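You operate a simulated robot arm through the tools that you are given. There is no shell and no other tool.

You are at the controls of a simulated robot arm. One attempt, no reset.

TASK
Wipe up the puddle, then fill the open bottle to its FULL band through the funnel.
Fine: blue pad, purple funnel, the jug of green water; pad on the long drip tray, jug and funnel back where they stood; no more than a splash spilt. Set down upright: teal-handled jug.

Only the result counts: the job must be done as asked and must still hold three seconds after the hand-in. Knocking over, shifting, dropping, spilling or breaking anything else fails it.

THE ROBOT
A 7-joint arm with a two-finger parallel gripper, fixed in place. Base frame: the origin is on the floor under the middle of its stand, x ahead of it, y to its left, z up. Readings come in m, degrees, newtons and seconds.
With the tool pointing down near the work surface it reaches from about 0.4 to 0.76 m from the base axis. Its first joint turns from -166.0 to 166.0 degrees. Payload 3.43 kg.
The TCP is the grasp point between the finger pads, 0.03 m short of the fingertips. In the tool frame z runs along the fingers and y along their closing line. Largest opening 0.094 m; finger width 0.028, thickness 0.01; the body of the gripper, 0.05 by 0.096 m, starts 0.055 m behind the TCP.
Orientation is that of the tool frame in the base frame, as [roll, pitch, yaw] about the fixed x, y, z axes, in that order (R = Rz(yaw) Ry(pitch) Rx(roll)). With the fingers straight down and closing along the base's y, the tool's x points along the base's -x, its y along +y and its z along -z.

THE INTERFACE
- The arm moves only by the tool nudge_tool. Its argument "moves" is a list of rows, each an object of numbers (a shift or turn left out is 0, a gripper value left out holds the last): "ax", "ay", "az": the turn, a rotation vector about the tool's x, y, z in degrees; "tx", "ty", "tz": the shift along the tool's x, y, z in mm; "claw": the opening, from 0 (shut) to 1 (fully open). In form: [{"ax": .., "ay": .., "az": .., "tx": .., "ty": .., "tz": .., "claw": ..}, ...]. A call has 1 to 20 rows; each row shifts and turns the commanded pose from where the row before left it, along the tool's axes as they then stand. A row lasts 0.2 s, in which the tool goes at most 0.05 m and 8.6 degrees; a call with a longer step from one row to the next is refused whole, and so is a gripper value outside its range. Where a pose cannot be reached the arm comes as near as it can. A force on the tool above 60 N (or 10 N above the force at the start of the call, whichever is more), or a blocked arm, ends the call early, and 0.2 s more pass. Each finger travels about 0.045 m/s and halts on what it meets, pressing with about 43 N; the grip force reading is that of the motor and also rises with nothing between the fingers. The clock runs only during rows and for 0.2 s after the last one: add rows that do not move to give the fingers time. The reply holds the time, the measured pose of the TCP, the force on the tool along the base axes, the opening and the grip force, in the units named above and with some noise, with the torque about the TCP (base axes, N m) and any sound that the robot's microphone picked up, and new pictures: "show" is both (left out), scene, wrist or none.
- Cameras (640 x 400 px; columns grow to the right, rows downward): "scene" is fixed at [0.3995, -0.6365, 1.4687]; the picture's right is [1.00, 0.01, 0.00], its down [0.00, -0.45, -0.89] and it looks along [-0.01, 0.89, -0.45] (base axes); focal length 320 px, centre (320, 200). "wrist" rides on the gripper at [0.076, 0.014, -0.103] in the tool frame; the picture's right is [-0.18, 0.98, 0.00], its down [-0.75, -0.14, -0.64] and it looks along [-0.63, -0.12, 0.77] (tool axes); focal length 243 px, centre (320, 200). There is no depth. A picture from a camera that has moved, and an enlarged one, comes with that camera's place and axes in the base frame and with its lens. The place of the scene camera against the robot may be out by one fixed shift of up to 0.018 m in any direction.
- inspect(camera, box): a new picture of the part [left, top, right, bottom] of that camera's present view, enlarged. The clock stands still meanwhile.
- sign_off(): hands the job in; it is judged then, once.

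Places have to be worked out from the pictures, the camera data and where the tool is seen. Open the gripper and draw the arm clear of the work before you hand the job in, unless the task says otherwise.

The tools are called after "Call:" by a JSON object that holds its "fn" and its "kwargs". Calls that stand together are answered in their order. nudge_tool: Moves the arm, as the interface text tells. Its arguments: {"type":"object","properties":{"moves":{"type":"array","items":{"type":"object","properties":{"ax":{"type":"number"},"ay":{"type":"number"},"az":{"type":"number"},"tx":{"type":"number"},"ty":{"type":"number"},"tz":{"type":"number"},"claw":{"type":"number"}}}},"show":{"type":"string","enum":["both","scene","wrist","none"]}},"required":["moves"]} The other tools are called the same way: inspect (camera, box) takes an enlarged picture of a part of a camera's view; sign_off () hands the job in.

At the start:

```text
clock: 0.0
position: [0.3754, 0.3238, 1.3397]
orientation: [180.0, 0.0, 180.0]
wrist_force: [0.0, 0.4, 0.2]
ft_torque: [0.02, -0.01, -0.02]
grip_width: 0.0941
grasp_force: 0.0
```

scene: 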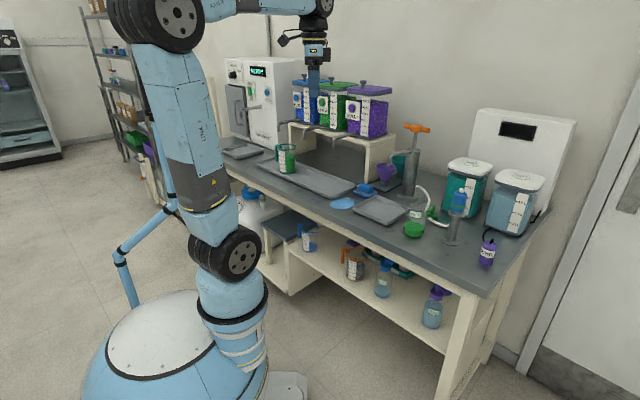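
wrist: 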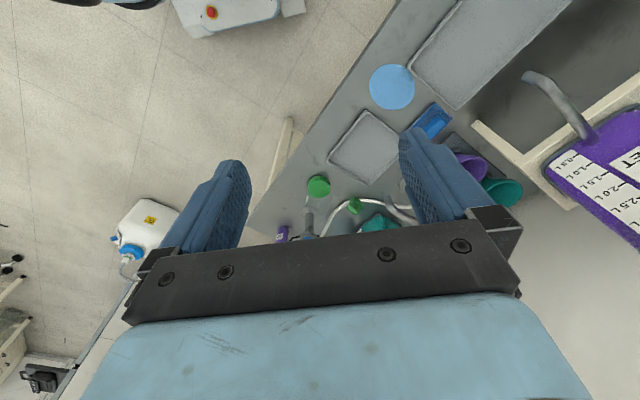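

I'll start by looking closely at the workbench in the scene view before moving anything.

Call:
{"fn": "inspect", "kwargs": {"camera": "scene", "box": [210, 50, 410, 175]}}

Call:
{"fn": "inspect", "kwargs": {"camera": "scene", "box": [310, 120, 470, 250]}}

Call:
{"fn": "inspect", "kwargs": {"camera": "scene", "box": [400, 100, 580, 280]}}

Call:
{"fn": "inspect", "kwargs": {"camera": "scene", "box": [260, 200, 480, 340]}}

Call:
{"fn": "inspect", "kwargs": {"camera": "wrist", "box": [240, 0, 640, 250]}}

```text
3.20 times, centred on (310, 112) of scene
camera zoom: at [0.3995, -0.6365, 1.4687], right [1.0, 0.01, 0.0], down [0.0, -0.45, -0.89], along [-0.01, 0.89, -0.45], focal length 1025 px, centre (352, 480)
```

zoom: 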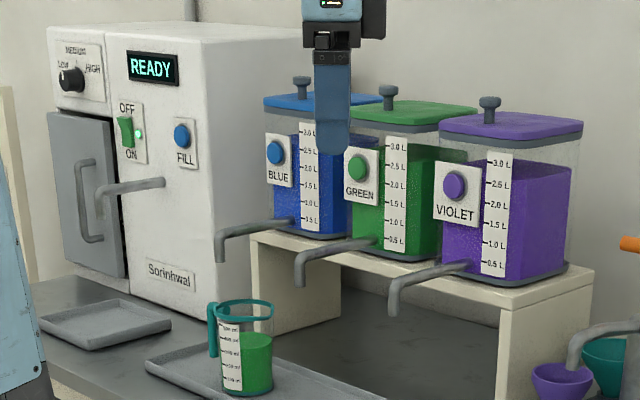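

```text
3.08 times, centred on (390, 185) of scene
camera zoom: at [0.3995, -0.6365, 1.4687], right [1.0, 0.01, 0.0], down [0.0, -0.45, -0.89], along [-0.01, 0.89, -0.45], focal length 986 px, centre (105, 246)
```

zoom: 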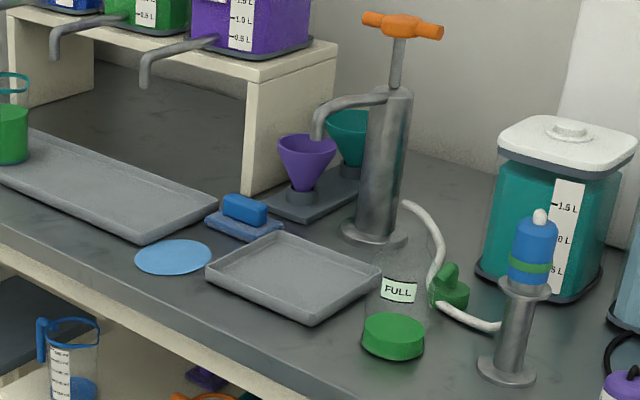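

```text
2.22 times, centred on (490, 190) of scene
camera zoom: at [0.3995, -0.6365, 1.4687], right [1.0, 0.01, 0.0], down [0.0, -0.45, -0.89], along [-0.01, 0.89, -0.45], focal length 712 px, centre (-58, 222)
```

zoom: 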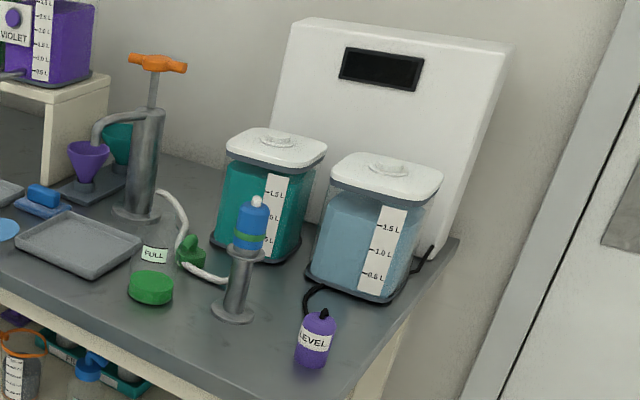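

```text
2.86 times, centred on (370, 270) of scene
camera zoom: at [0.3995, -0.6365, 1.4687], right [1.0, 0.01, 0.0], down [0.0, -0.45, -0.89], along [-0.01, 0.89, -0.45], focal length 915 px, centre (177, 0)
```

zoom: 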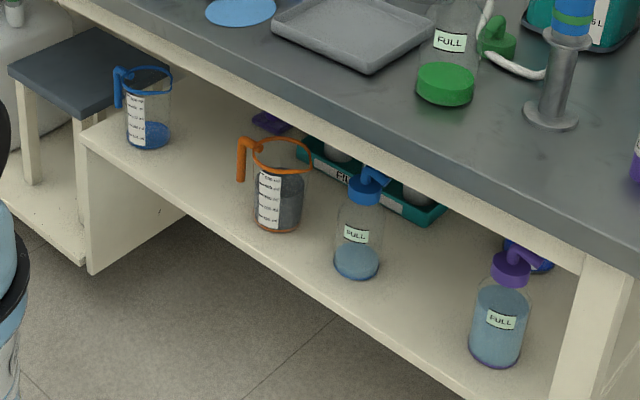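

```text
1.60 times, centred on (440, 125) of wrist
camera zoom: at [0.299, 0.3367, 1.4425], right [0.18, 0.98, 0.0], down [0.75, -0.14, 0.64], along [0.63, -0.12, -0.77], focal length 388 px, centre (128, 320)
```

zoom: 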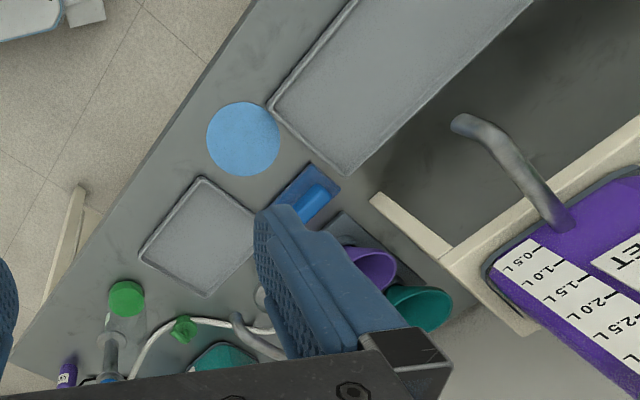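

The bench top works out at about z≈0.90 with its front edge running at ~45° to the base axes; puddle near (0.47, 0.455). I'll yaw the tool 45° so the camera looks square into the bench.

Call:
{"fn": "nudge_tool", "kwargs": {"moves": [{"az": -7.5}, {"az": -7.5}, {"az": -7.5}, {"az": -7.5}, {"az": -7.5}, {"az": -7.5}, {"az": 0}], "show": "both"}}

```text
clock: 1.6
position: [0.3752, 0.3229, 1.3417]
orientation: [-180.0, 0.0, -134.9]
wrist_force: [0.1, 0.0, -1.1]
ft_torque: [0.02, -0.03, -0.05]
grip_width: 0.0941
grasp_force: 0.0
camera wrist: at [0.3113, 0.2787, 1.4432], right [-0.57, 0.82, 0.0], down [0.63, 0.43, 0.64], along [0.53, 0.36, -0.77], focal length 243 px, centre (320, 200)
```

scene: 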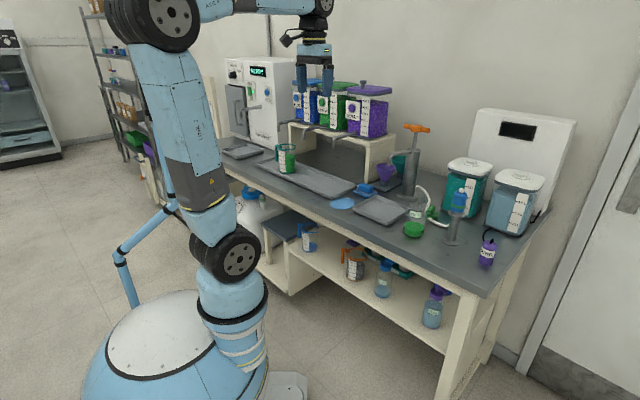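
wrist: 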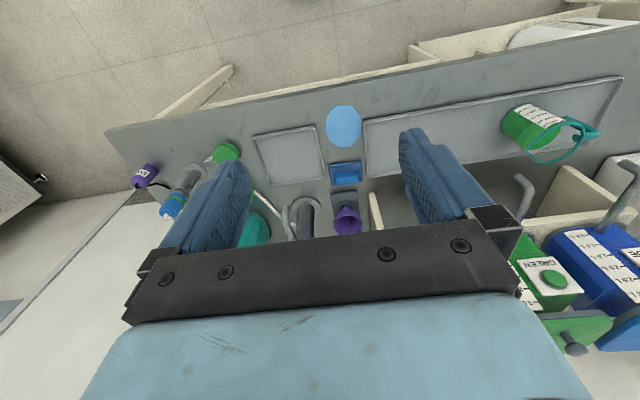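

The wrist picture now shows the bench upside-down (front edge at top). I'll enlarge it to locate the pad, funnel, bottle and jug.

Call:
{"fn": "inspect", "kwargs": {"camera": "wrist", "box": [110, 80, 390, 255]}}

Call:
{"fn": "inspect", "kwargs": {"camera": "wrist", "box": [360, 60, 640, 235]}}

Call:
{"fn": "inspect", "kwargs": {"camera": "scene", "box": [320, 140, 440, 215]}}

Call:
{"fn": "inspect", "kwargs": {"camera": "scene", "box": [390, 170, 480, 250]}}

Call:
{"fn": "inspect", "kwargs": {"camera": "scene", "box": [240, 120, 340, 200]}}

```text
2.29 times, centred on (250, 168) of wrist
camera zoom: at [0.3113, 0.2787, 1.4432], right [-0.57, 0.82, 0.0], down [0.63, 0.43, 0.64], along [0.53, 0.36, -0.77], focal length 555 px, centre (480, 274)
```

zoom: 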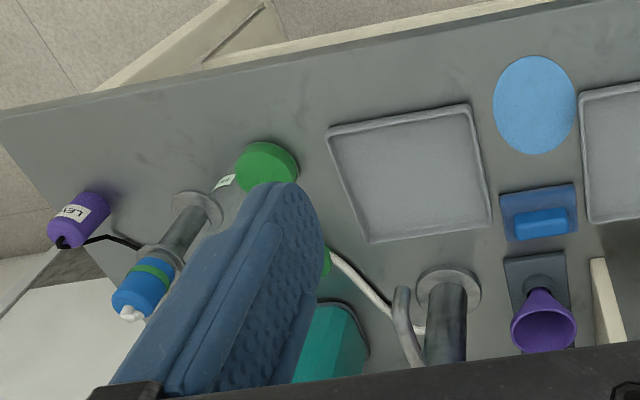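

```text
2.29 times, centred on (500, 148) of wrist
camera zoom: at [0.3113, 0.2787, 1.4432], right [-0.57, 0.82, 0.0], down [0.63, 0.43, 0.64], along [0.53, 0.36, -0.77], focal length 555 px, centre (-91, 320)
```

zoom: 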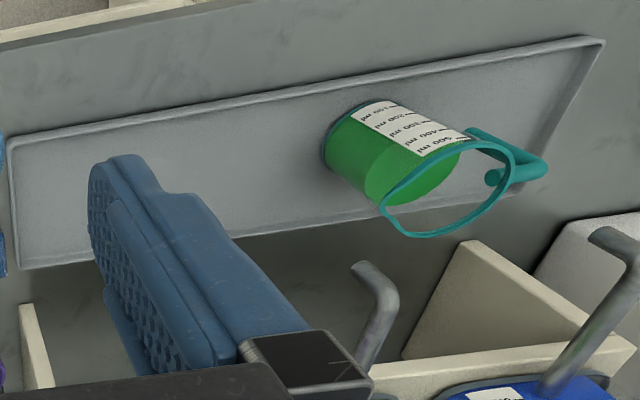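

```text
5.33 times, centred on (380, 178) of scene
camera zoom: at [0.3995, -0.6365, 1.4687], right [1.0, 0.01, 0.0], down [0.0, -0.45, -0.89], along [-0.01, 0.89, -0.45], focal length 1709 px, centre (0, 320)
```

zoom: 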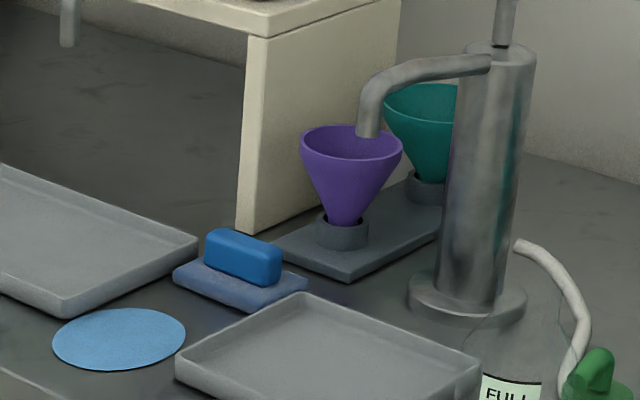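

```text
5.00 times, centred on (435, 210) of scene
camera zoom: at [0.3995, -0.6365, 1.4687], right [1.0, 0.01, 0.0], down [0.0, -0.45, -0.89], along [-0.01, 0.89, -0.45], focal length 1602 px, centre (-255, 150)
```

zoom: 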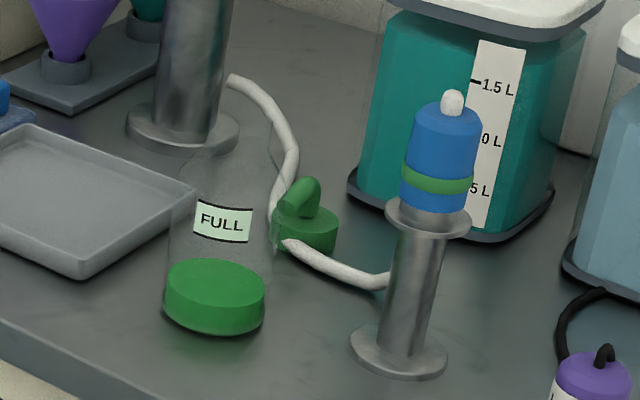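

```text
5.00 times, centred on (290, 160) of scene
camera zoom: at [0.3995, -0.6365, 1.4687], right [1.0, 0.01, 0.0], down [0.0, -0.45, -0.89], along [-0.01, 0.89, -0.45], focal length 1602 px, centre (470, 400)
```

zoom: 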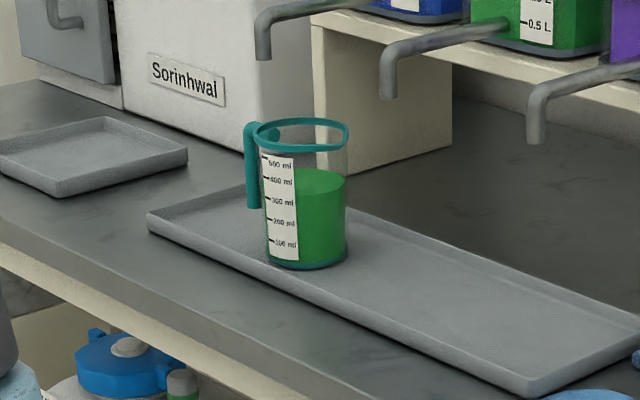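

The bottle stands near (0.69, 0.257), jug left on the long tray, pad and purple funnel behind the puddle. I'll move right and lower for a closer look at the bottle and funnel.

Call:
{"fn": "nudge_tool", "kwargs": {"moves": [{"ty": -20, "tz": 10}, {"ty": -25, "tz": 15}, {"ty": -25, "tz": 15}, {"ty": -25, "tz": 15}, {"ty": -25, "tz": 15}, {"ty": -25, "tz": 15}, {"ty": -25, "tz": 15}, {"ty": -20, "tz": 10}, {"ty": 0}], "show": "both"}}

```text
clock: 3.6
position: [0.5088, 0.1883, 1.2337]
orientation: [180.0, -0.1, -135.0]
wrist_force: [0.0, -0.3, 0.9]
ft_torque: [0.0, 0.0, 0.02]
grip_width: 0.0939
grasp_force: 0.0
camera wrist: at [0.4459, 0.1442, 1.3345], right [-0.57, 0.82, 0.0], down [0.63, 0.43, 0.64], along [0.53, 0.36, -0.77], focal length 243 px, centre (320, 200)
```

scene: 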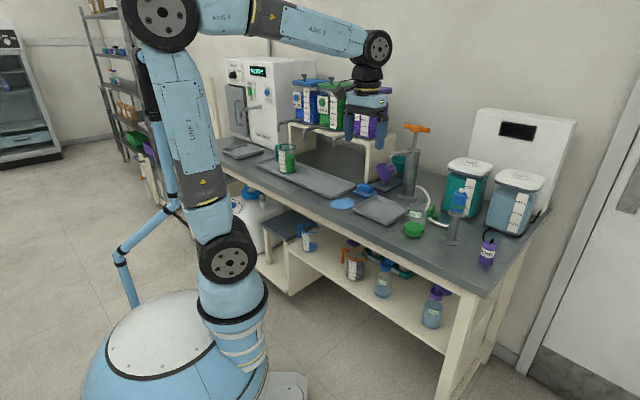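
wrist: 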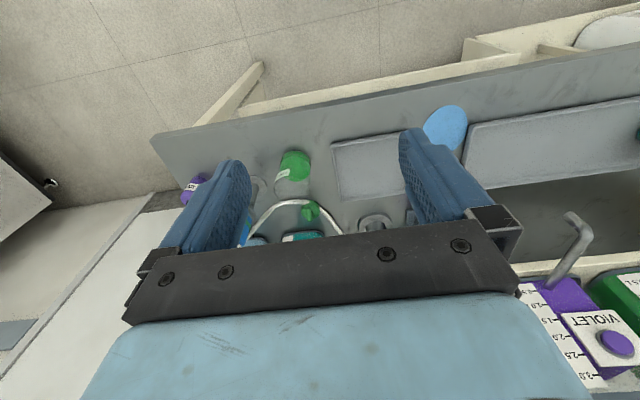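

Call:
{"fn": "inspect", "kwargs": {"camera": "wrist", "box": [240, 130, 400, 250]}}

Call:
{"fn": "inspect", "kwargs": {"camera": "scene", "box": [385, 180, 445, 240]}}

```text
3.33 times, centred on (320, 190) of wrist
camera zoom: at [0.4459, 0.1442, 1.3345], right [-0.57, 0.82, 0.0], down [0.63, 0.43, 0.64], along [0.53, 0.36, -0.77], focal length 809 px, centre (320, 233)
```

zoom: 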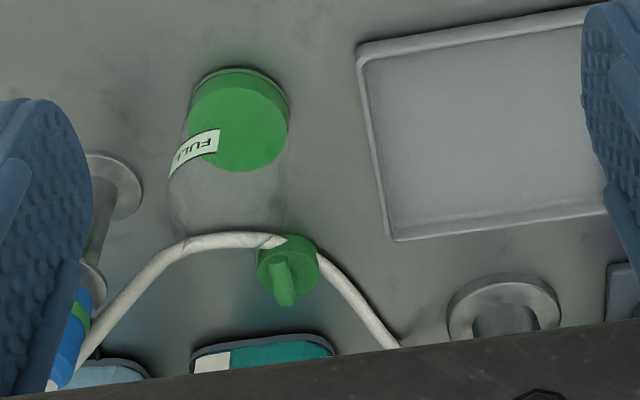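

```text
6.67 times, centred on (415, 210) of scene
camera zoom: at [0.3995, -0.6365, 1.4687], right [1.0, 0.01, 0.0], down [0.0, -0.45, -0.89], along [-0.01, 0.89, -0.45], focal length 2136 px, centre (-313, 133)
```

zoom: 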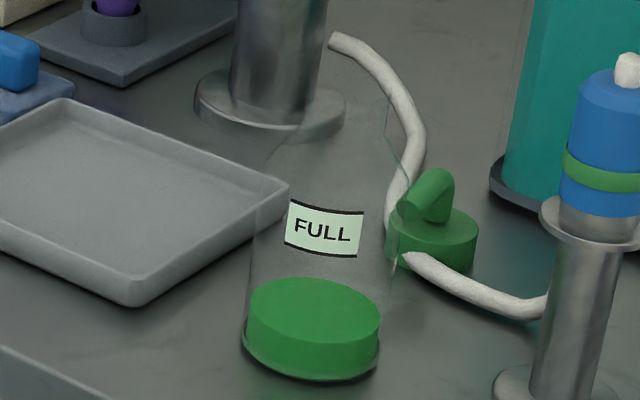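

The bottle is a clear glass one with green water about a quarter up and the FULL label above; stands near (0.694, 0.256). Next I move over to look closely at the pad, puddle and funnel holder.

Call:
{"fn": "nudge_tool", "kwargs": {"moves": [{"ty": 19, "tx": -8, "tz": 8}, {"ty": 19, "tx": -8, "tz": 8}, {"ty": 19, "tx": -8, "tz": 8}, {"ty": 19, "tx": -8, "tz": 8}, {"ty": 19, "tx": -8, "tz": 8}, {"ty": 19, "tx": -8, "tz": 8}, {"ty": 19, "tx": -8, "tz": 8}, {"ty": 19, "tx": -8, "tz": 8}, {"ty": 19, "tx": -8, "tz": 8}, {"ty": 16, "tx": -8, "tz": 8}, {"ty": 0}], "show": "wrist"}}

```text
clock: 6.0
position: [0.4335, 0.3772, 1.1503]
orientation: [180.0, 0.0, -135.0]
wrist_force: [-0.5, 0.2, -0.1]
ft_torque: [0.0, 0.0, -0.03]
grip_width: 0.0938
grasp_force: 0.1
camera wrist: at [0.3703, 0.3326, 1.2524], right [-0.56, 0.83, 0.0], down [0.63, 0.43, 0.64], along [0.53, 0.36, -0.77], focal length 243 px, centre (320, 200)
```

wrist: 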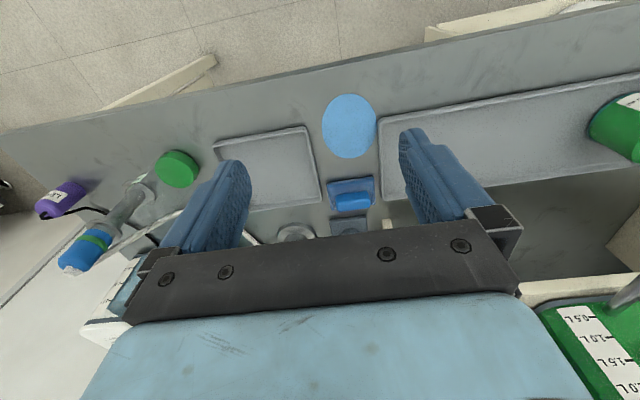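

Call:
{"fn": "inspect", "kwargs": {"camera": "wrist", "box": [290, 80, 450, 240]}}

```text
2.50 times, centred on (370, 160) of wrist
camera zoom: at [0.3703, 0.3326, 1.2524], right [-0.56, 0.83, 0.0], down [0.63, 0.43, 0.64], along [0.53, 0.36, -0.77], focal length 606 px, centre (195, 300)
```

zoom: 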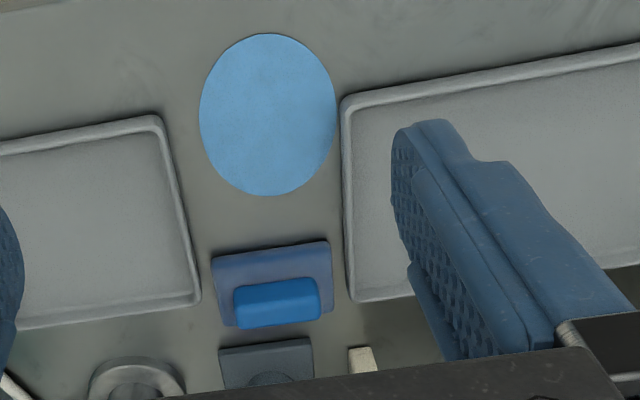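

The trays leave a ~0.11 m gap around the puddle (centre n≈0.655, u≈0.01 in bench axes) and the pad (slab ~0.08×0.067 with a handle block) sits at n≈0.772, u≈0.02. I'll tilt the tool 25° forward and hover over the pad handle.

Call:
{"fn": "nudge_tool", "kwargs": {"moves": [{"ay": -6.25}, {"ay": -6.25}, {"ay": -6.25}, {"ay": -6.25}, {"tx": -11.5, "ty": 2.5, "tz": 19}, {"tx": -11.5, "ty": 2.5, "tz": 19}, {"tx": -11.5, "ty": 2.5, "tz": 19}, {"tx": -11.5, "ty": 2.5, "tz": 19}, {"tx": -11.5, "ty": 2.5, "tz": 19}, {"tx": -11.5, "ty": 2.5, "tz": 19}, {"tx": -11.5, "ty": 2.5, "tz": 19}, {"tx": -11.5, "ty": 2.5, "tz": 19}, {"tx": 0}], "show": "both"}}

```text
clock: 8.8
position: [0.5221, 0.4959, 1.0534]
orientation: [-180.0, 25.0, -135.0]
wrist_force: [0.5, 0.7, -0.6]
ft_torque: [0.0, 0.04, -0.01]
grip_width: 0.0939
grasp_force: 0.1
camera wrist: at [0.4337, 0.4264, 1.1128], right [-0.58, 0.81, 0.08], down [0.39, 0.19, 0.9], along [0.72, 0.55, -0.43], focal length 243 px, centre (320, 200)
```

scene: 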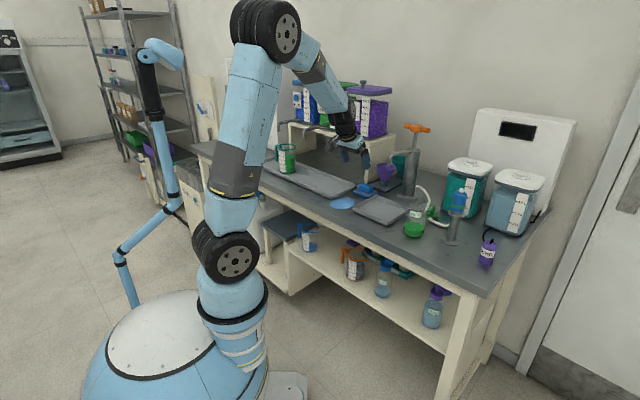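
wrist: 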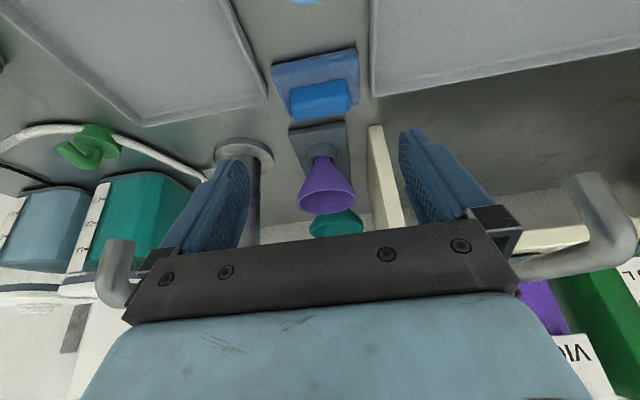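

Call:
{"fn": "inspect", "kwargs": {"camera": "wrist", "box": [240, 20, 420, 245]}}

```text
1.78 times, centred on (330, 132) of wrist
camera zoom: at [0.4337, 0.4264, 1.1128], right [-0.58, 0.81, 0.08], down [0.39, 0.19, 0.9], along [0.72, 0.55, -0.43], focal length 431 px, centre (302, 320)
```

zoom: 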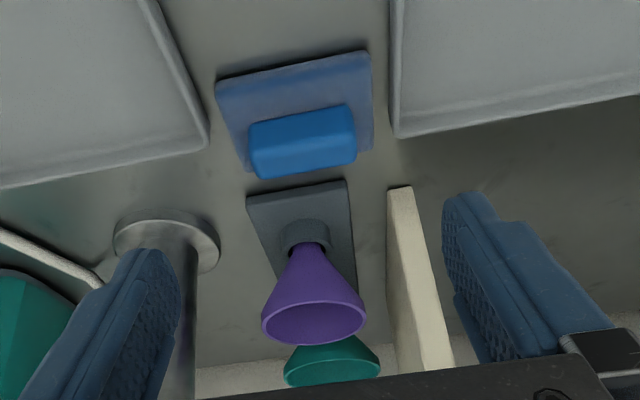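

The handle block is centred at about (u=0.018, n=0.772), 57 mm long, matching the gripper's line. I descend along the tool axis, stopping just short of the grasp height.

Call:
{"fn": "nudge_tool", "kwargs": {"moves": [{"tz": 14}, {"tz": 14}, {"tz": 14}, {"tz": 14}, {"tz": 14, "tx": 1}, {"tz": 14, "tx": 1}, {"tz": 14, "tx": 1}, {"tz": 7}, {"tz": 0}], "show": "both"}}

```text
clock: 10.8
position: [0.5545, 0.5243, 0.9556]
orientation: [180.0, 24.9, -135.0]
wrist_force: [-0.3, 0.0, -0.3]
ft_torque: [0.0, 0.0, -0.01]
grip_width: 0.0939
grasp_force: 0.1
camera wrist: at [0.4656, 0.4552, 1.0159], right [-0.58, 0.81, 0.08], down [0.39, 0.19, 0.9], along [0.72, 0.55, -0.43], focal length 243 px, centre (320, 200)
```

scene: 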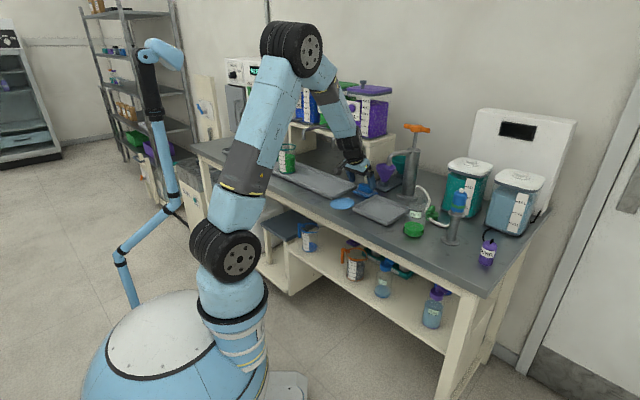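
wrist: 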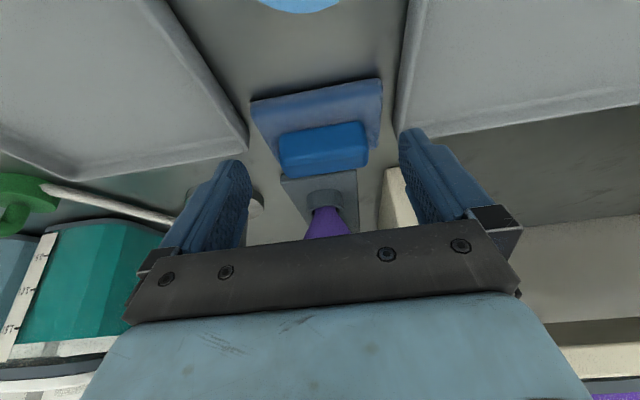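

Call:
{"fn": "inspect", "kwargs": {"camera": "wrist", "box": [200, 70, 460, 240]}}

Call:
{"fn": "inspect", "kwargs": {"camera": "scene", "box": [320, 140, 420, 220]}}

```text
2.35 times, centred on (330, 155) of wrist
camera zoom: at [0.4656, 0.4552, 1.0159], right [-0.58, 0.81, 0.08], down [0.39, 0.19, 0.9], along [0.72, 0.55, -0.43], focal length 571 px, centre (296, 306)
```

zoom: 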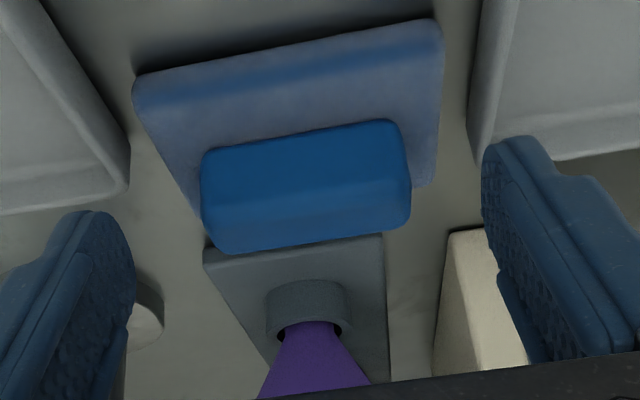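

```text
5.00 times, centred on (370, 180) of scene
camera zoom: at [0.3995, -0.6365, 1.4687], right [1.0, 0.01, 0.0], down [0.0, -0.45, -0.89], along [-0.01, 0.89, -0.45], focal length 1602 px, centre (70, 300)
```

zoom: 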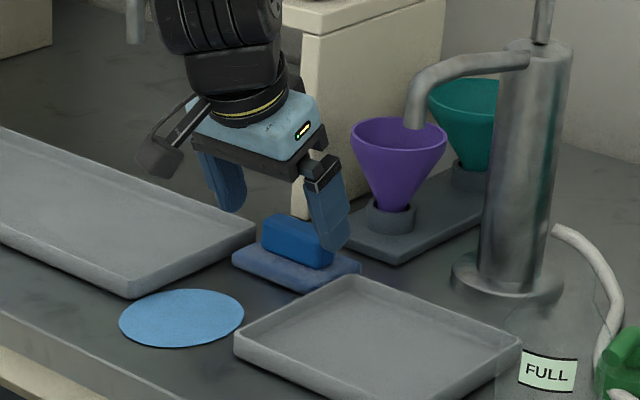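

The fingers straddle the handle evenly. I'll drop 6 mm more along the tool axis and close the gripper.

Call:
{"fn": "nudge_tool", "kwargs": {"moves": [{"tz": 3}, {"tz": 3}, {"tz": 0}], "show": "none"}}

Call:
{"fn": "nudge_tool", "kwargs": {"moves": [{"claw": 0.8}, {"claw": 0.6}, {"claw": 0.4}, {"claw": 0.3}, {"claw": 0.3}, {"claw": 0.3}, {"claw": 0.3}], "show": "both"}}

```text
clock: 11.6
position: [0.5552, 0.527, 0.9501]
orientation: [-179.9, 25.0, -135.0]
wrist_force: [-0.8, -0.6, 0.2]
ft_torque: [0.02, 0.0, 0.04]
grip_width: 0.0941
grasp_force: 0.1
```

```text
clock: 13.2
position: [0.555, 0.5266, 0.9497]
orientation: [-180.0, 25.1, -135.0]
wrist_force: [0.8, -0.4, 0.5]
ft_torque: [0.0, 0.02, -0.01]
grip_width: 0.0284
grasp_force: 0.1
camera wrist: at [0.4667, 0.4567, 1.0105], right [-0.58, 0.81, 0.08], down [0.39, 0.19, 0.9], along [0.72, 0.55, -0.43], focal length 243 px, centre (320, 200)
```

scene: 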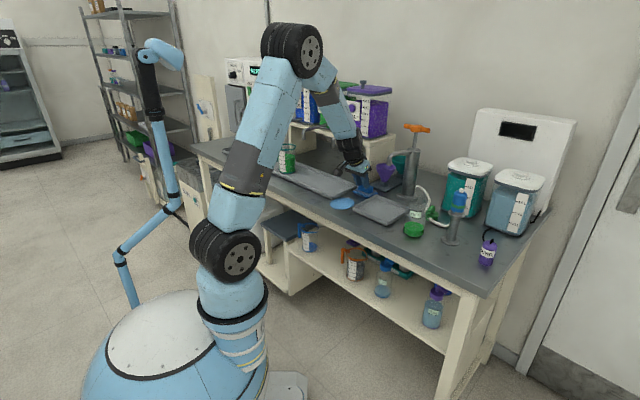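
wrist: 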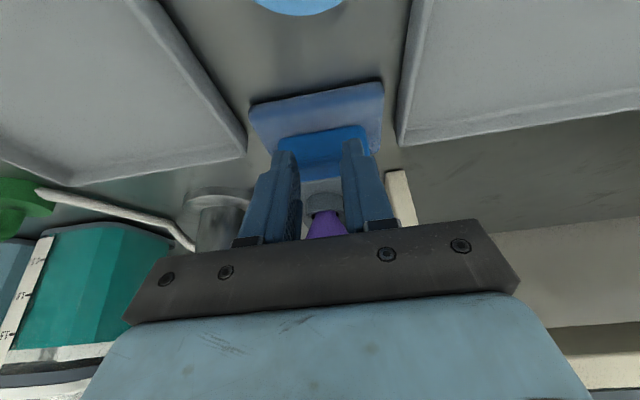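

The gripper shut to 28 mm with no force, so the handle lies lower than I assumed; re-triangulating three views gives the handle centre at n≈0.788, z≈0.911 (bench ≈0.885). I reopen, then move down/forward to that.

Call:
{"fn": "nudge_tool", "kwargs": {"moves": [{"claw": 1}, {"claw": 1}, {"claw": 1}, {"claw": 1}, {"claw": 1}, {"claw": 1}, {"tx": -2, "tz": 5}, {"tx": -2, "tz": 5}, {"tx": -1, "tz": 5}, {"tz": 0}], "show": "both"}}

Call:
{"fn": "inspect", "kwargs": {"camera": "scene", "box": [320, 140, 420, 220]}}

Call:
{"fn": "inspect", "kwargs": {"camera": "wrist", "box": [200, 70, 460, 240]}}

```text
clock: 15.4
position: [0.5626, 0.535, 0.9378]
orientation: [180.0, 25.0, -134.9]
wrist_force: [-0.1, 0.6, 0.9]
ft_torque: [0.01, -0.02, 0.0]
grip_width: 0.094
grasp_force: 0.0
camera wrist: at [0.4734, 0.4648, 0.9988], right [-0.58, 0.81, 0.08], down [0.39, 0.19, 0.9], along [0.72, 0.55, -0.43], focal length 243 px, centre (320, 200)
```

scene: 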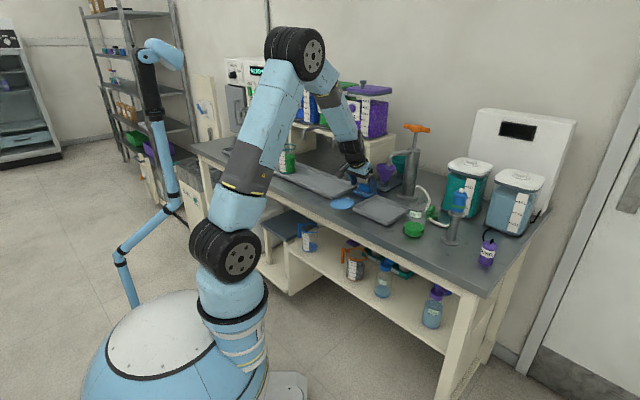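
wrist: 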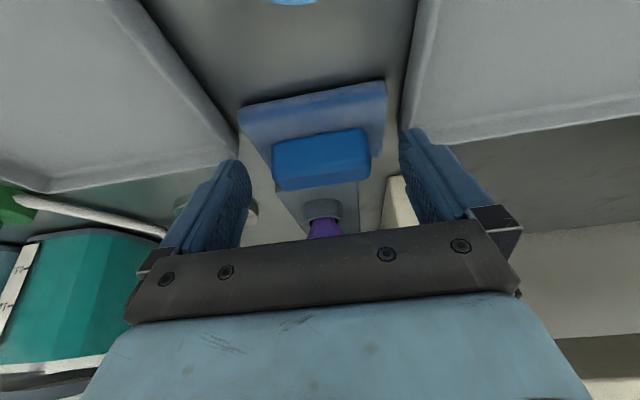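

```text
5.00 times, centred on (370, 180) of scene
camera zoom: at [0.3995, -0.6365, 1.4687], right [1.0, 0.01, 0.0], down [0.0, -0.45, -0.89], along [-0.01, 0.89, -0.45], focal length 1602 px, centre (70, 300)
```

zoom: 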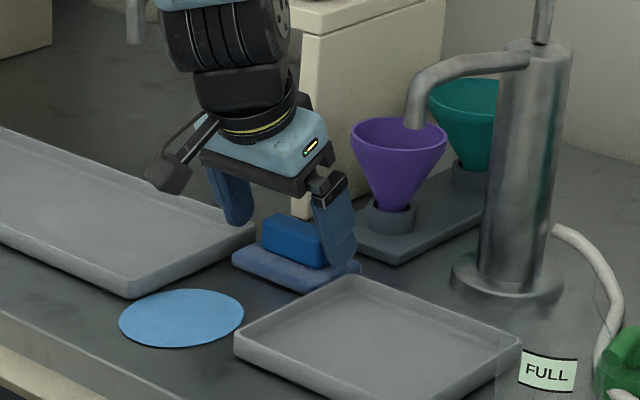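

```text
2.35 times, centred on (330, 155) of wrist
camera zoom: at [0.4734, 0.4648, 0.9988], right [-0.58, 0.81, 0.08], down [0.39, 0.19, 0.9], along [0.72, 0.55, -0.43], focal length 571 px, centre (296, 306)
```

zoom: 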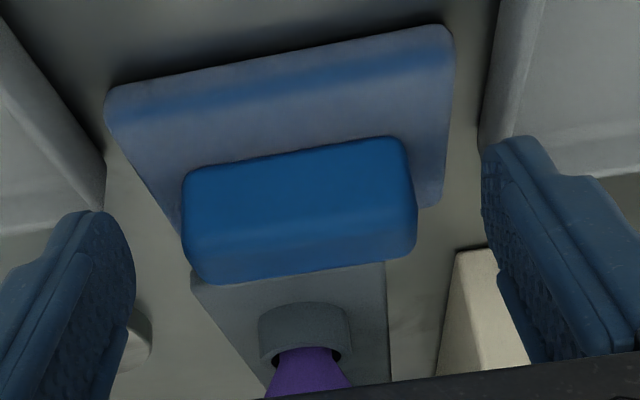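

Fingertips now straddle the handle at mid-height in both views. I'll go 3 mm lower and close.

Call:
{"fn": "nudge_tool", "kwargs": {"moves": [{"tz": 3}, {"tz": 0}, {"claw": 0.8}, {"claw": 0.6}, {"claw": 0.5}, {"claw": 0.4}, {"claw": 0.4}, {"claw": 0.4}], "show": "both"}}

```text
clock: 17.2
position: [0.5634, 0.535, 0.9362]
orientation: [180.0, 25.0, -134.9]
wrist_force: [0.6, -0.4, -0.1]
ft_torque: [0.01, 0.03, -0.05]
grip_width: 0.0619
grasp_force: 43.4
camera wrist: at [0.4745, 0.4657, 0.9962], right [-0.58, 0.81, 0.08], down [0.39, 0.19, 0.9], along [0.72, 0.55, -0.43], focal length 243 px, centre (320, 200)
```

scene: 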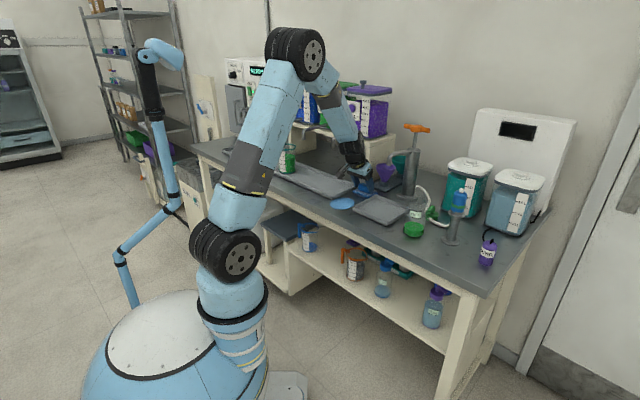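
wrist: 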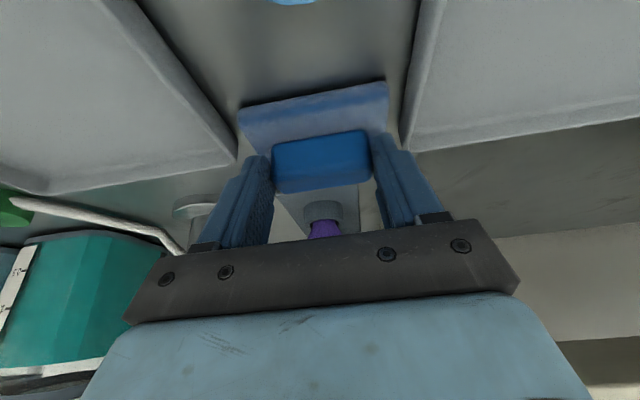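

Handle gripped (62 mm, 43 N). I'll lift 20 mm straight up to check that the slab comes along.

Call:
{"fn": "nudge_tool", "kwargs": {"moves": [{"tx": -2.1, "tz": -4.5}, {"tx": -2.1, "tz": -4.5}, {"tx": -2.1, "tz": -4.5}, {"tx": -2.1, "tz": -4.5}, {"tz": 0}], "show": "both"}}

Call:
{"fn": "inspect", "kwargs": {"camera": "scene", "box": [320, 140, 420, 220]}}

Call:
{"fn": "inspect", "kwargs": {"camera": "wrist", "box": [160, 0, 480, 240]}}

```text
clock: 18.4
position: [0.5632, 0.5346, 0.9554]
orientation: [180.0, 25.0, -135.0]
wrist_force: [-0.9, 0.2, -0.6]
ft_torque: [-0.04, 0.02, 0.03]
grip_width: 0.0618
grasp_force: 43.7
camera wrist: at [0.4739, 0.4656, 1.0158], right [-0.58, 0.81, 0.08], down [0.39, 0.19, 0.9], along [0.72, 0.55, -0.43], focal length 243 px, centre (320, 200)
```

scene: 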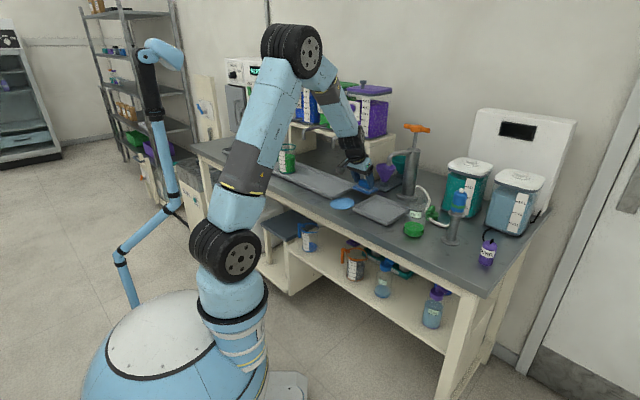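
wrist: 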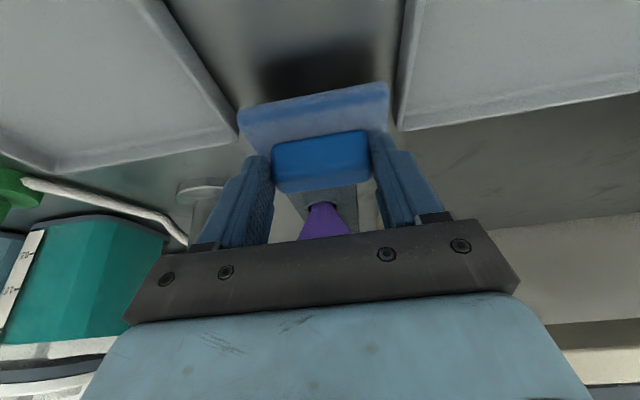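

```text
5.00 times, centred on (370, 180) of scene
camera zoom: at [0.3995, -0.6365, 1.4687], right [1.0, 0.01, 0.0], down [0.0, -0.45, -0.89], along [-0.01, 0.89, -0.45], focal length 1602 px, centre (70, 300)
```

zoom: 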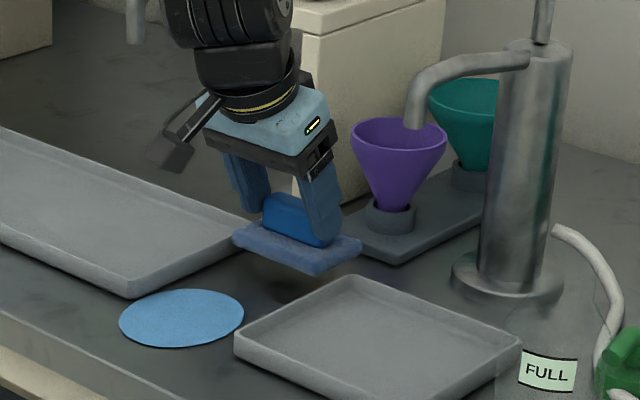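

```text
1.67 times, centred on (320, 120) of wrist
camera zoom: at [0.4739, 0.4656, 1.0158], right [-0.58, 0.81, 0.08], down [0.39, 0.19, 0.9], along [0.72, 0.55, -0.43], focal length 404 px, centre (320, 333)
```

zoom: 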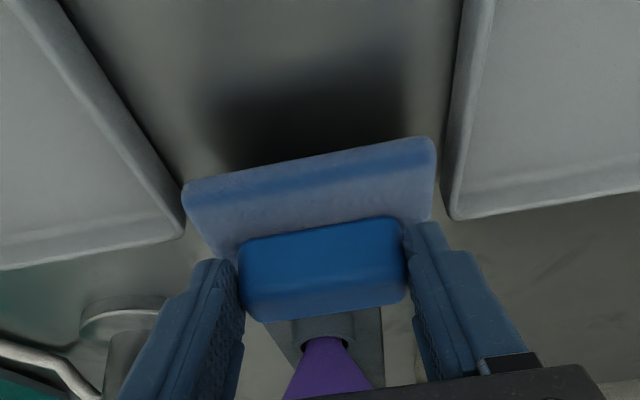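

The slab lifts with the handle, so the whole pad is in hand. I lower it back to bench contact, shift 7 mm left, and check force before sliding toward the puddle.

Call:
{"fn": "nudge_tool", "kwargs": {"moves": [{"tx": 2.1, "tz": 4.5, "ty": 3}, {"tx": 2.1, "tz": 4.5, "ty": 2}, {"tx": 2.1, "tz": 4.5, "ty": 2}, {"tx": 2.1, "tz": 4.5}, {"tx": 0.4, "tz": 0.9}, {"tz": 0}], "show": "wrist"}}

```text
clock: 19.8
position: [0.5582, 0.5406, 0.9359]
orientation: [-180.0, 25.1, -135.0]
wrist_force: [2.8, -2.6, 16.0]
ft_torque: [-0.21, -0.08, -0.06]
grip_width: 0.0622
grasp_force: 43.6
camera wrist: at [0.4699, 0.4707, 0.9957], right [-0.58, 0.81, 0.08], down [0.39, 0.19, 0.9], along [0.72, 0.55, -0.43], focal length 243 px, centre (320, 200)
```

wrist: 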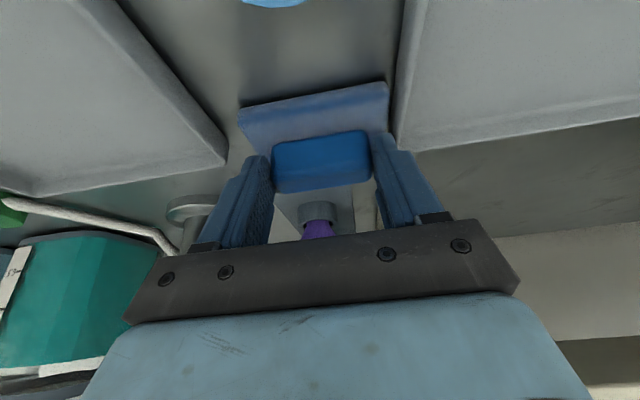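

Contact at 16 N. Let me check the clearance to the long tray's edge before sliding.

Call:
{"fn": "inspect", "kwargs": {"camera": "wrist", "box": [340, 60, 440, 160]}}

Call:
{"fn": "inspect", "kwargs": {"camera": "scene", "box": [320, 150, 400, 214]}}

```text
4.00 times, centred on (390, 110) of wrist
camera zoom: at [0.4699, 0.4707, 0.9957], right [-0.58, 0.81, 0.08], down [0.39, 0.19, 0.9], along [0.72, 0.55, -0.43], focal length 970 px, centre (40, 560)
```

zoom: 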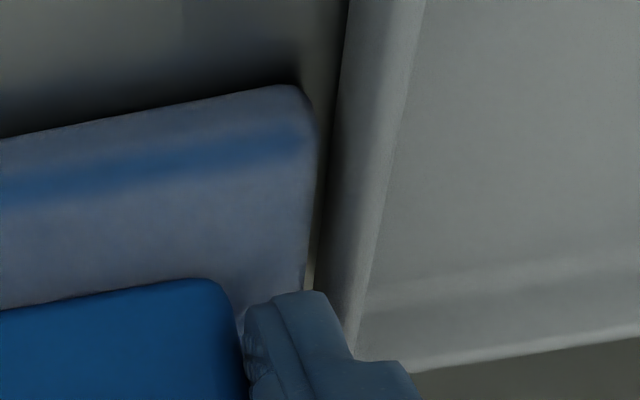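

```text
6.25 times, centred on (360, 182) of scene
camera zoom: at [0.3995, -0.6365, 1.4687], right [1.0, 0.01, 0.0], down [0.0, -0.45, -0.89], along [-0.01, 0.89, -0.45], focal length 2002 px, centre (70, 312)
```

zoom: 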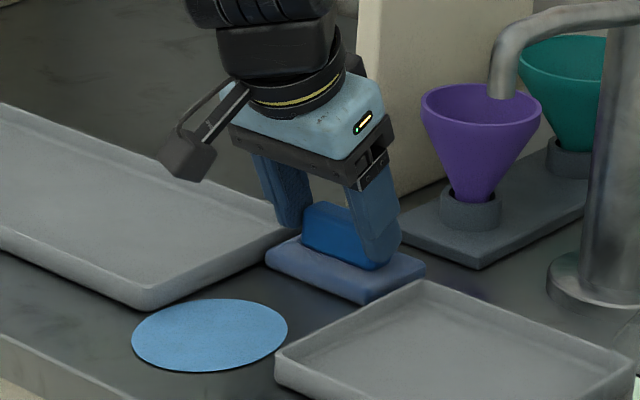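

There's about 3 mm between pad and tray edge, and at this offset the pad spans the whole puddle width. I ease the pressure slightly and slide 40 mm toward the puddle, then re-check.

Call:
{"fn": "nudge_tool", "kwargs": {"moves": [{"tx": -0.2, "tz": -0.4, "ty": -1}, {"tx": 9.06, "tz": -4.23}, {"tx": 9.06, "tz": -4.23}, {"tx": 9.06, "tz": -4.23}, {"tx": 9.06, "tz": -4.23}, {"tz": 0}], "show": "wrist"}}

Call:
{"fn": "inspect", "kwargs": {"camera": "wrist", "box": [220, 0, 440, 160]}}

Call:
{"fn": "inspect", "kwargs": {"camera": "scene", "box": [320, 150, 400, 214]}}

```text
clock: 21.2
position: [0.5305, 0.5121, 0.9363]
orientation: [180.0, 25.1, -135.0]
wrist_force: [2.1, 4.5, 18.5]
ft_torque: [0.32, -0.25, 0.02]
grip_width: 0.0619
grasp_force: 43.2
camera wrist: at [0.4425, 0.4422, 0.9958], right [-0.58, 0.81, 0.08], down [0.39, 0.19, 0.9], along [0.72, 0.55, -0.43], focal length 243 px, centre (320, 200)
```

wrist: 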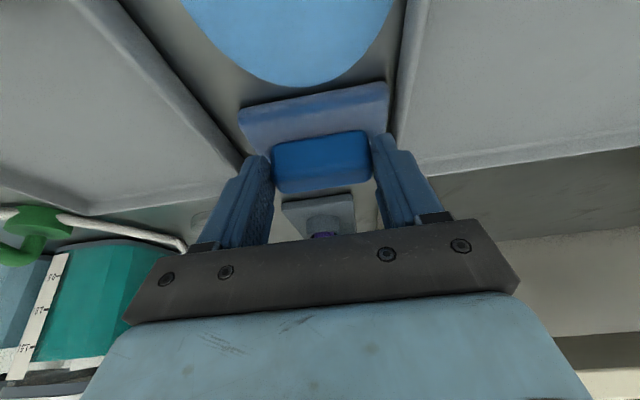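

```text
2.50 times, centred on (330, 80) of wrist
camera zoom: at [0.4425, 0.4422, 0.9958], right [-0.58, 0.81, 0.08], down [0.39, 0.19, 0.9], along [0.72, 0.55, -0.43], focal length 606 px, centre (295, 500)
```

zoom: 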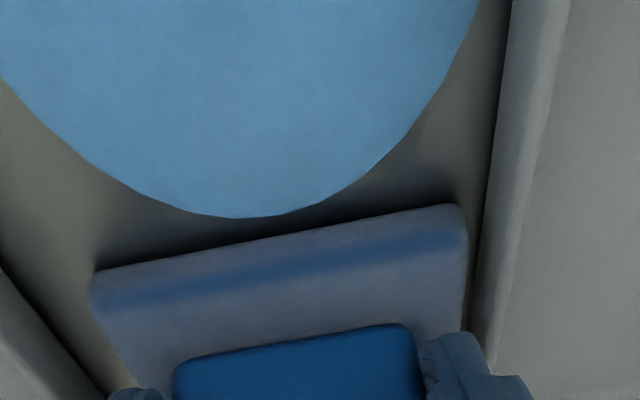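

```text
6.25 times, centred on (360, 182) of scene
camera zoom: at [0.3995, -0.6365, 1.4687], right [1.0, 0.01, 0.0], down [0.0, -0.45, -0.89], along [-0.01, 0.89, -0.45], focal length 2002 px, centre (70, 312)
```

zoom: 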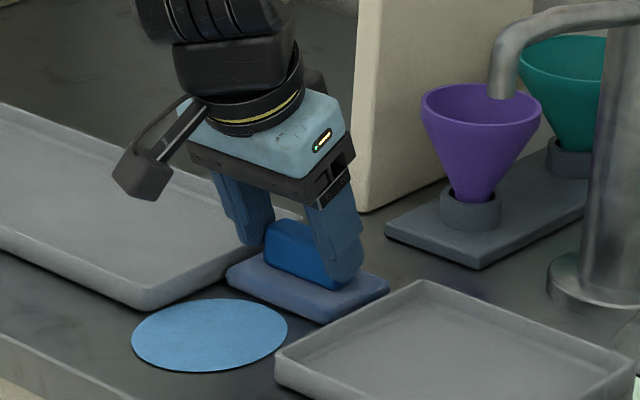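

Sliding cleanly with ~4 mm clearance. I continue 50 mm into the puddle and re-check.

Call:
{"fn": "nudge_tool", "kwargs": {"moves": [{"tx": 8.9, "tz": -4.5}, {"tx": 9.06, "tz": -4.23}, {"tx": 9.06, "tz": -4.23}, {"tx": 9.06, "tz": -4.23}, {"tx": 9.06, "tz": -4.23}, {"tz": 0}], "show": "wrist"}}

Call:
{"fn": "inspect", "kwargs": {"camera": "wrist", "box": [220, 0, 440, 160]}}

Call:
{"fn": "inspect", "kwargs": {"camera": "scene", "box": [320, 150, 400, 214]}}

```text
clock: 22.6
position: [0.4951, 0.4756, 0.9347]
orientation: [-180.0, 25.0, -134.9]
wrist_force: [2.8, 3.5, 23.3]
ft_torque: [0.42, -0.37, -0.02]
grip_width: 0.062
grasp_force: 43.3
camera wrist: at [0.4063, 0.4056, 0.9957], right [-0.58, 0.81, 0.08], down [0.39, 0.19, 0.9], along [0.72, 0.55, -0.43], focal length 243 px, centre (320, 200)
```

wrist: 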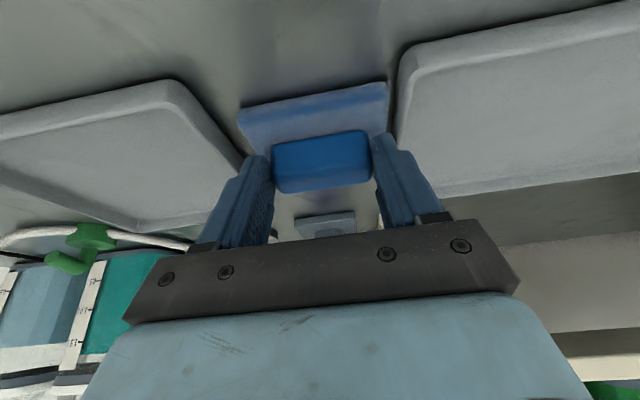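

```text
2.50 times, centred on (330, 80) of wrist
camera zoom: at [0.4063, 0.4056, 0.9957], right [-0.58, 0.81, 0.08], down [0.39, 0.19, 0.9], along [0.72, 0.55, -0.43], focal length 606 px, centre (295, 500)
```

zoom: 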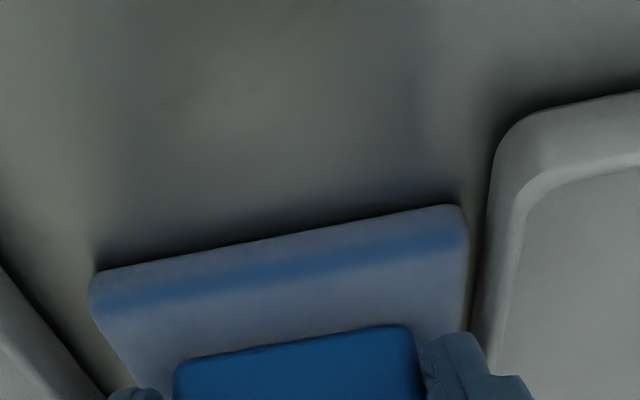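

```text
6.25 times, centred on (360, 182) of scene
camera zoom: at [0.3995, -0.6365, 1.4687], right [1.0, 0.01, 0.0], down [0.0, -0.45, -0.89], along [-0.01, 0.89, -0.45], focal length 2002 px, centre (70, 312)
```

zoom: 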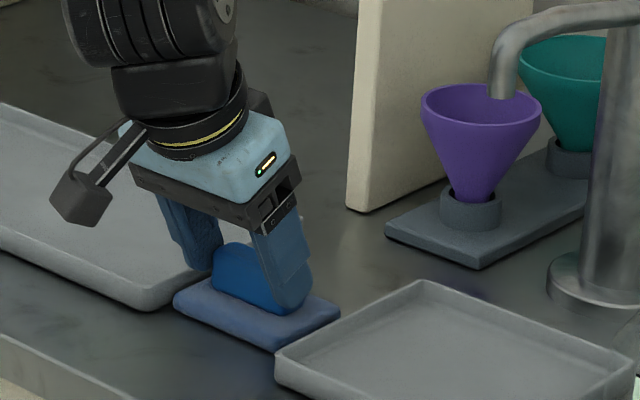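

The puddle is no longer visible ahead of the pad. I continue the stroke 45 mm (easing pressure) to cover the front, then sweep back to make sure it's all gone.

Call:
{"fn": "nudge_tool", "kwargs": {"moves": [{"tx": 8.8, "tz": -4.7}, {"tx": 9.06, "tz": -4.23}, {"tx": 9.06, "tz": -4.23}, {"tx": 9.06, "tz": -4.23}, {"tx": 4.5, "tz": -2.1}, {"ty": -3}, {"ty": -3}, {"tx": -9.06, "tz": 4.23}, {"tx": -9.06, "tz": 4.23}, {"tx": -9.06, "tz": 4.23}, {"tx": -9.06, "tz": 4.23}, {"tx": -9.06, "tz": 4.23}, {"tx": -9.06, "tz": 4.23}, {"tz": 0}], "show": "both"}}

Call:
{"fn": "inspect", "kwargs": {"camera": "scene", "box": [320, 150, 400, 214]}}

```text
clock: 25.6
position: [0.5093, 0.4822, 0.9348]
orientation: [-180.0, 25.1, -135.0]
wrist_force: [-0.1, -1.2, 2.3]
ft_torque: [-0.09, -0.02, 0.0]
grip_width: 0.0616
grasp_force: 42.7
camera wrist: at [0.4215, 0.4128, 0.9957], right [-0.58, 0.81, 0.08], down [0.39, 0.19, 0.9], along [0.72, 0.55, -0.43], focal length 243 px, centre (320, 200)
```

scene: 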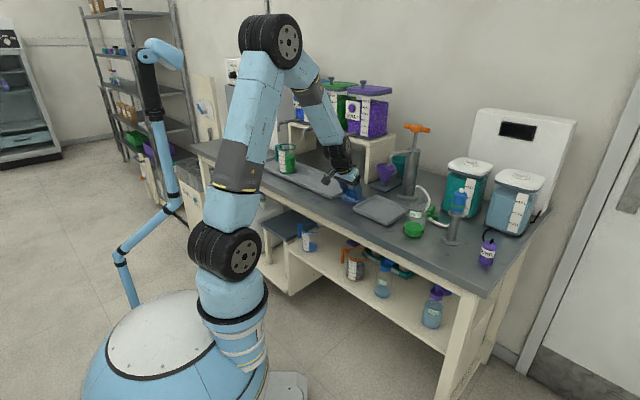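
wrist: 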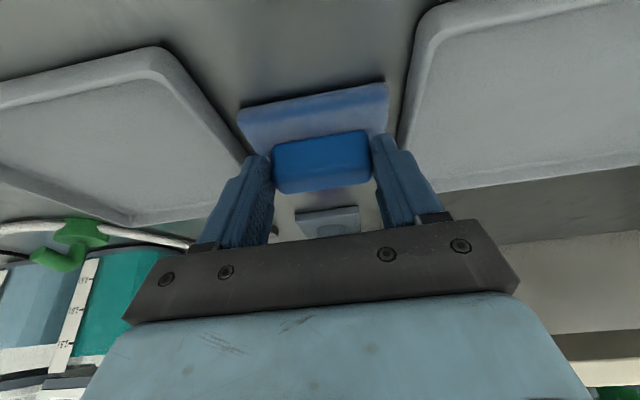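

```text
6.25 times, centred on (360, 182) of scene
camera zoom: at [0.3995, -0.6365, 1.4687], right [1.0, 0.01, 0.0], down [0.0, -0.45, -0.89], along [-0.01, 0.89, -0.45], focal length 2002 px, centre (70, 312)
```

zoom: 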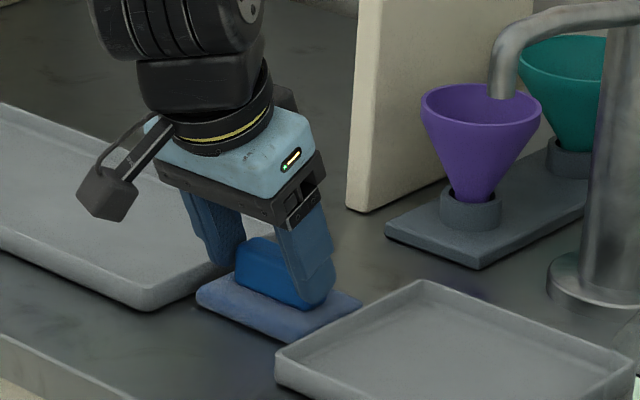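

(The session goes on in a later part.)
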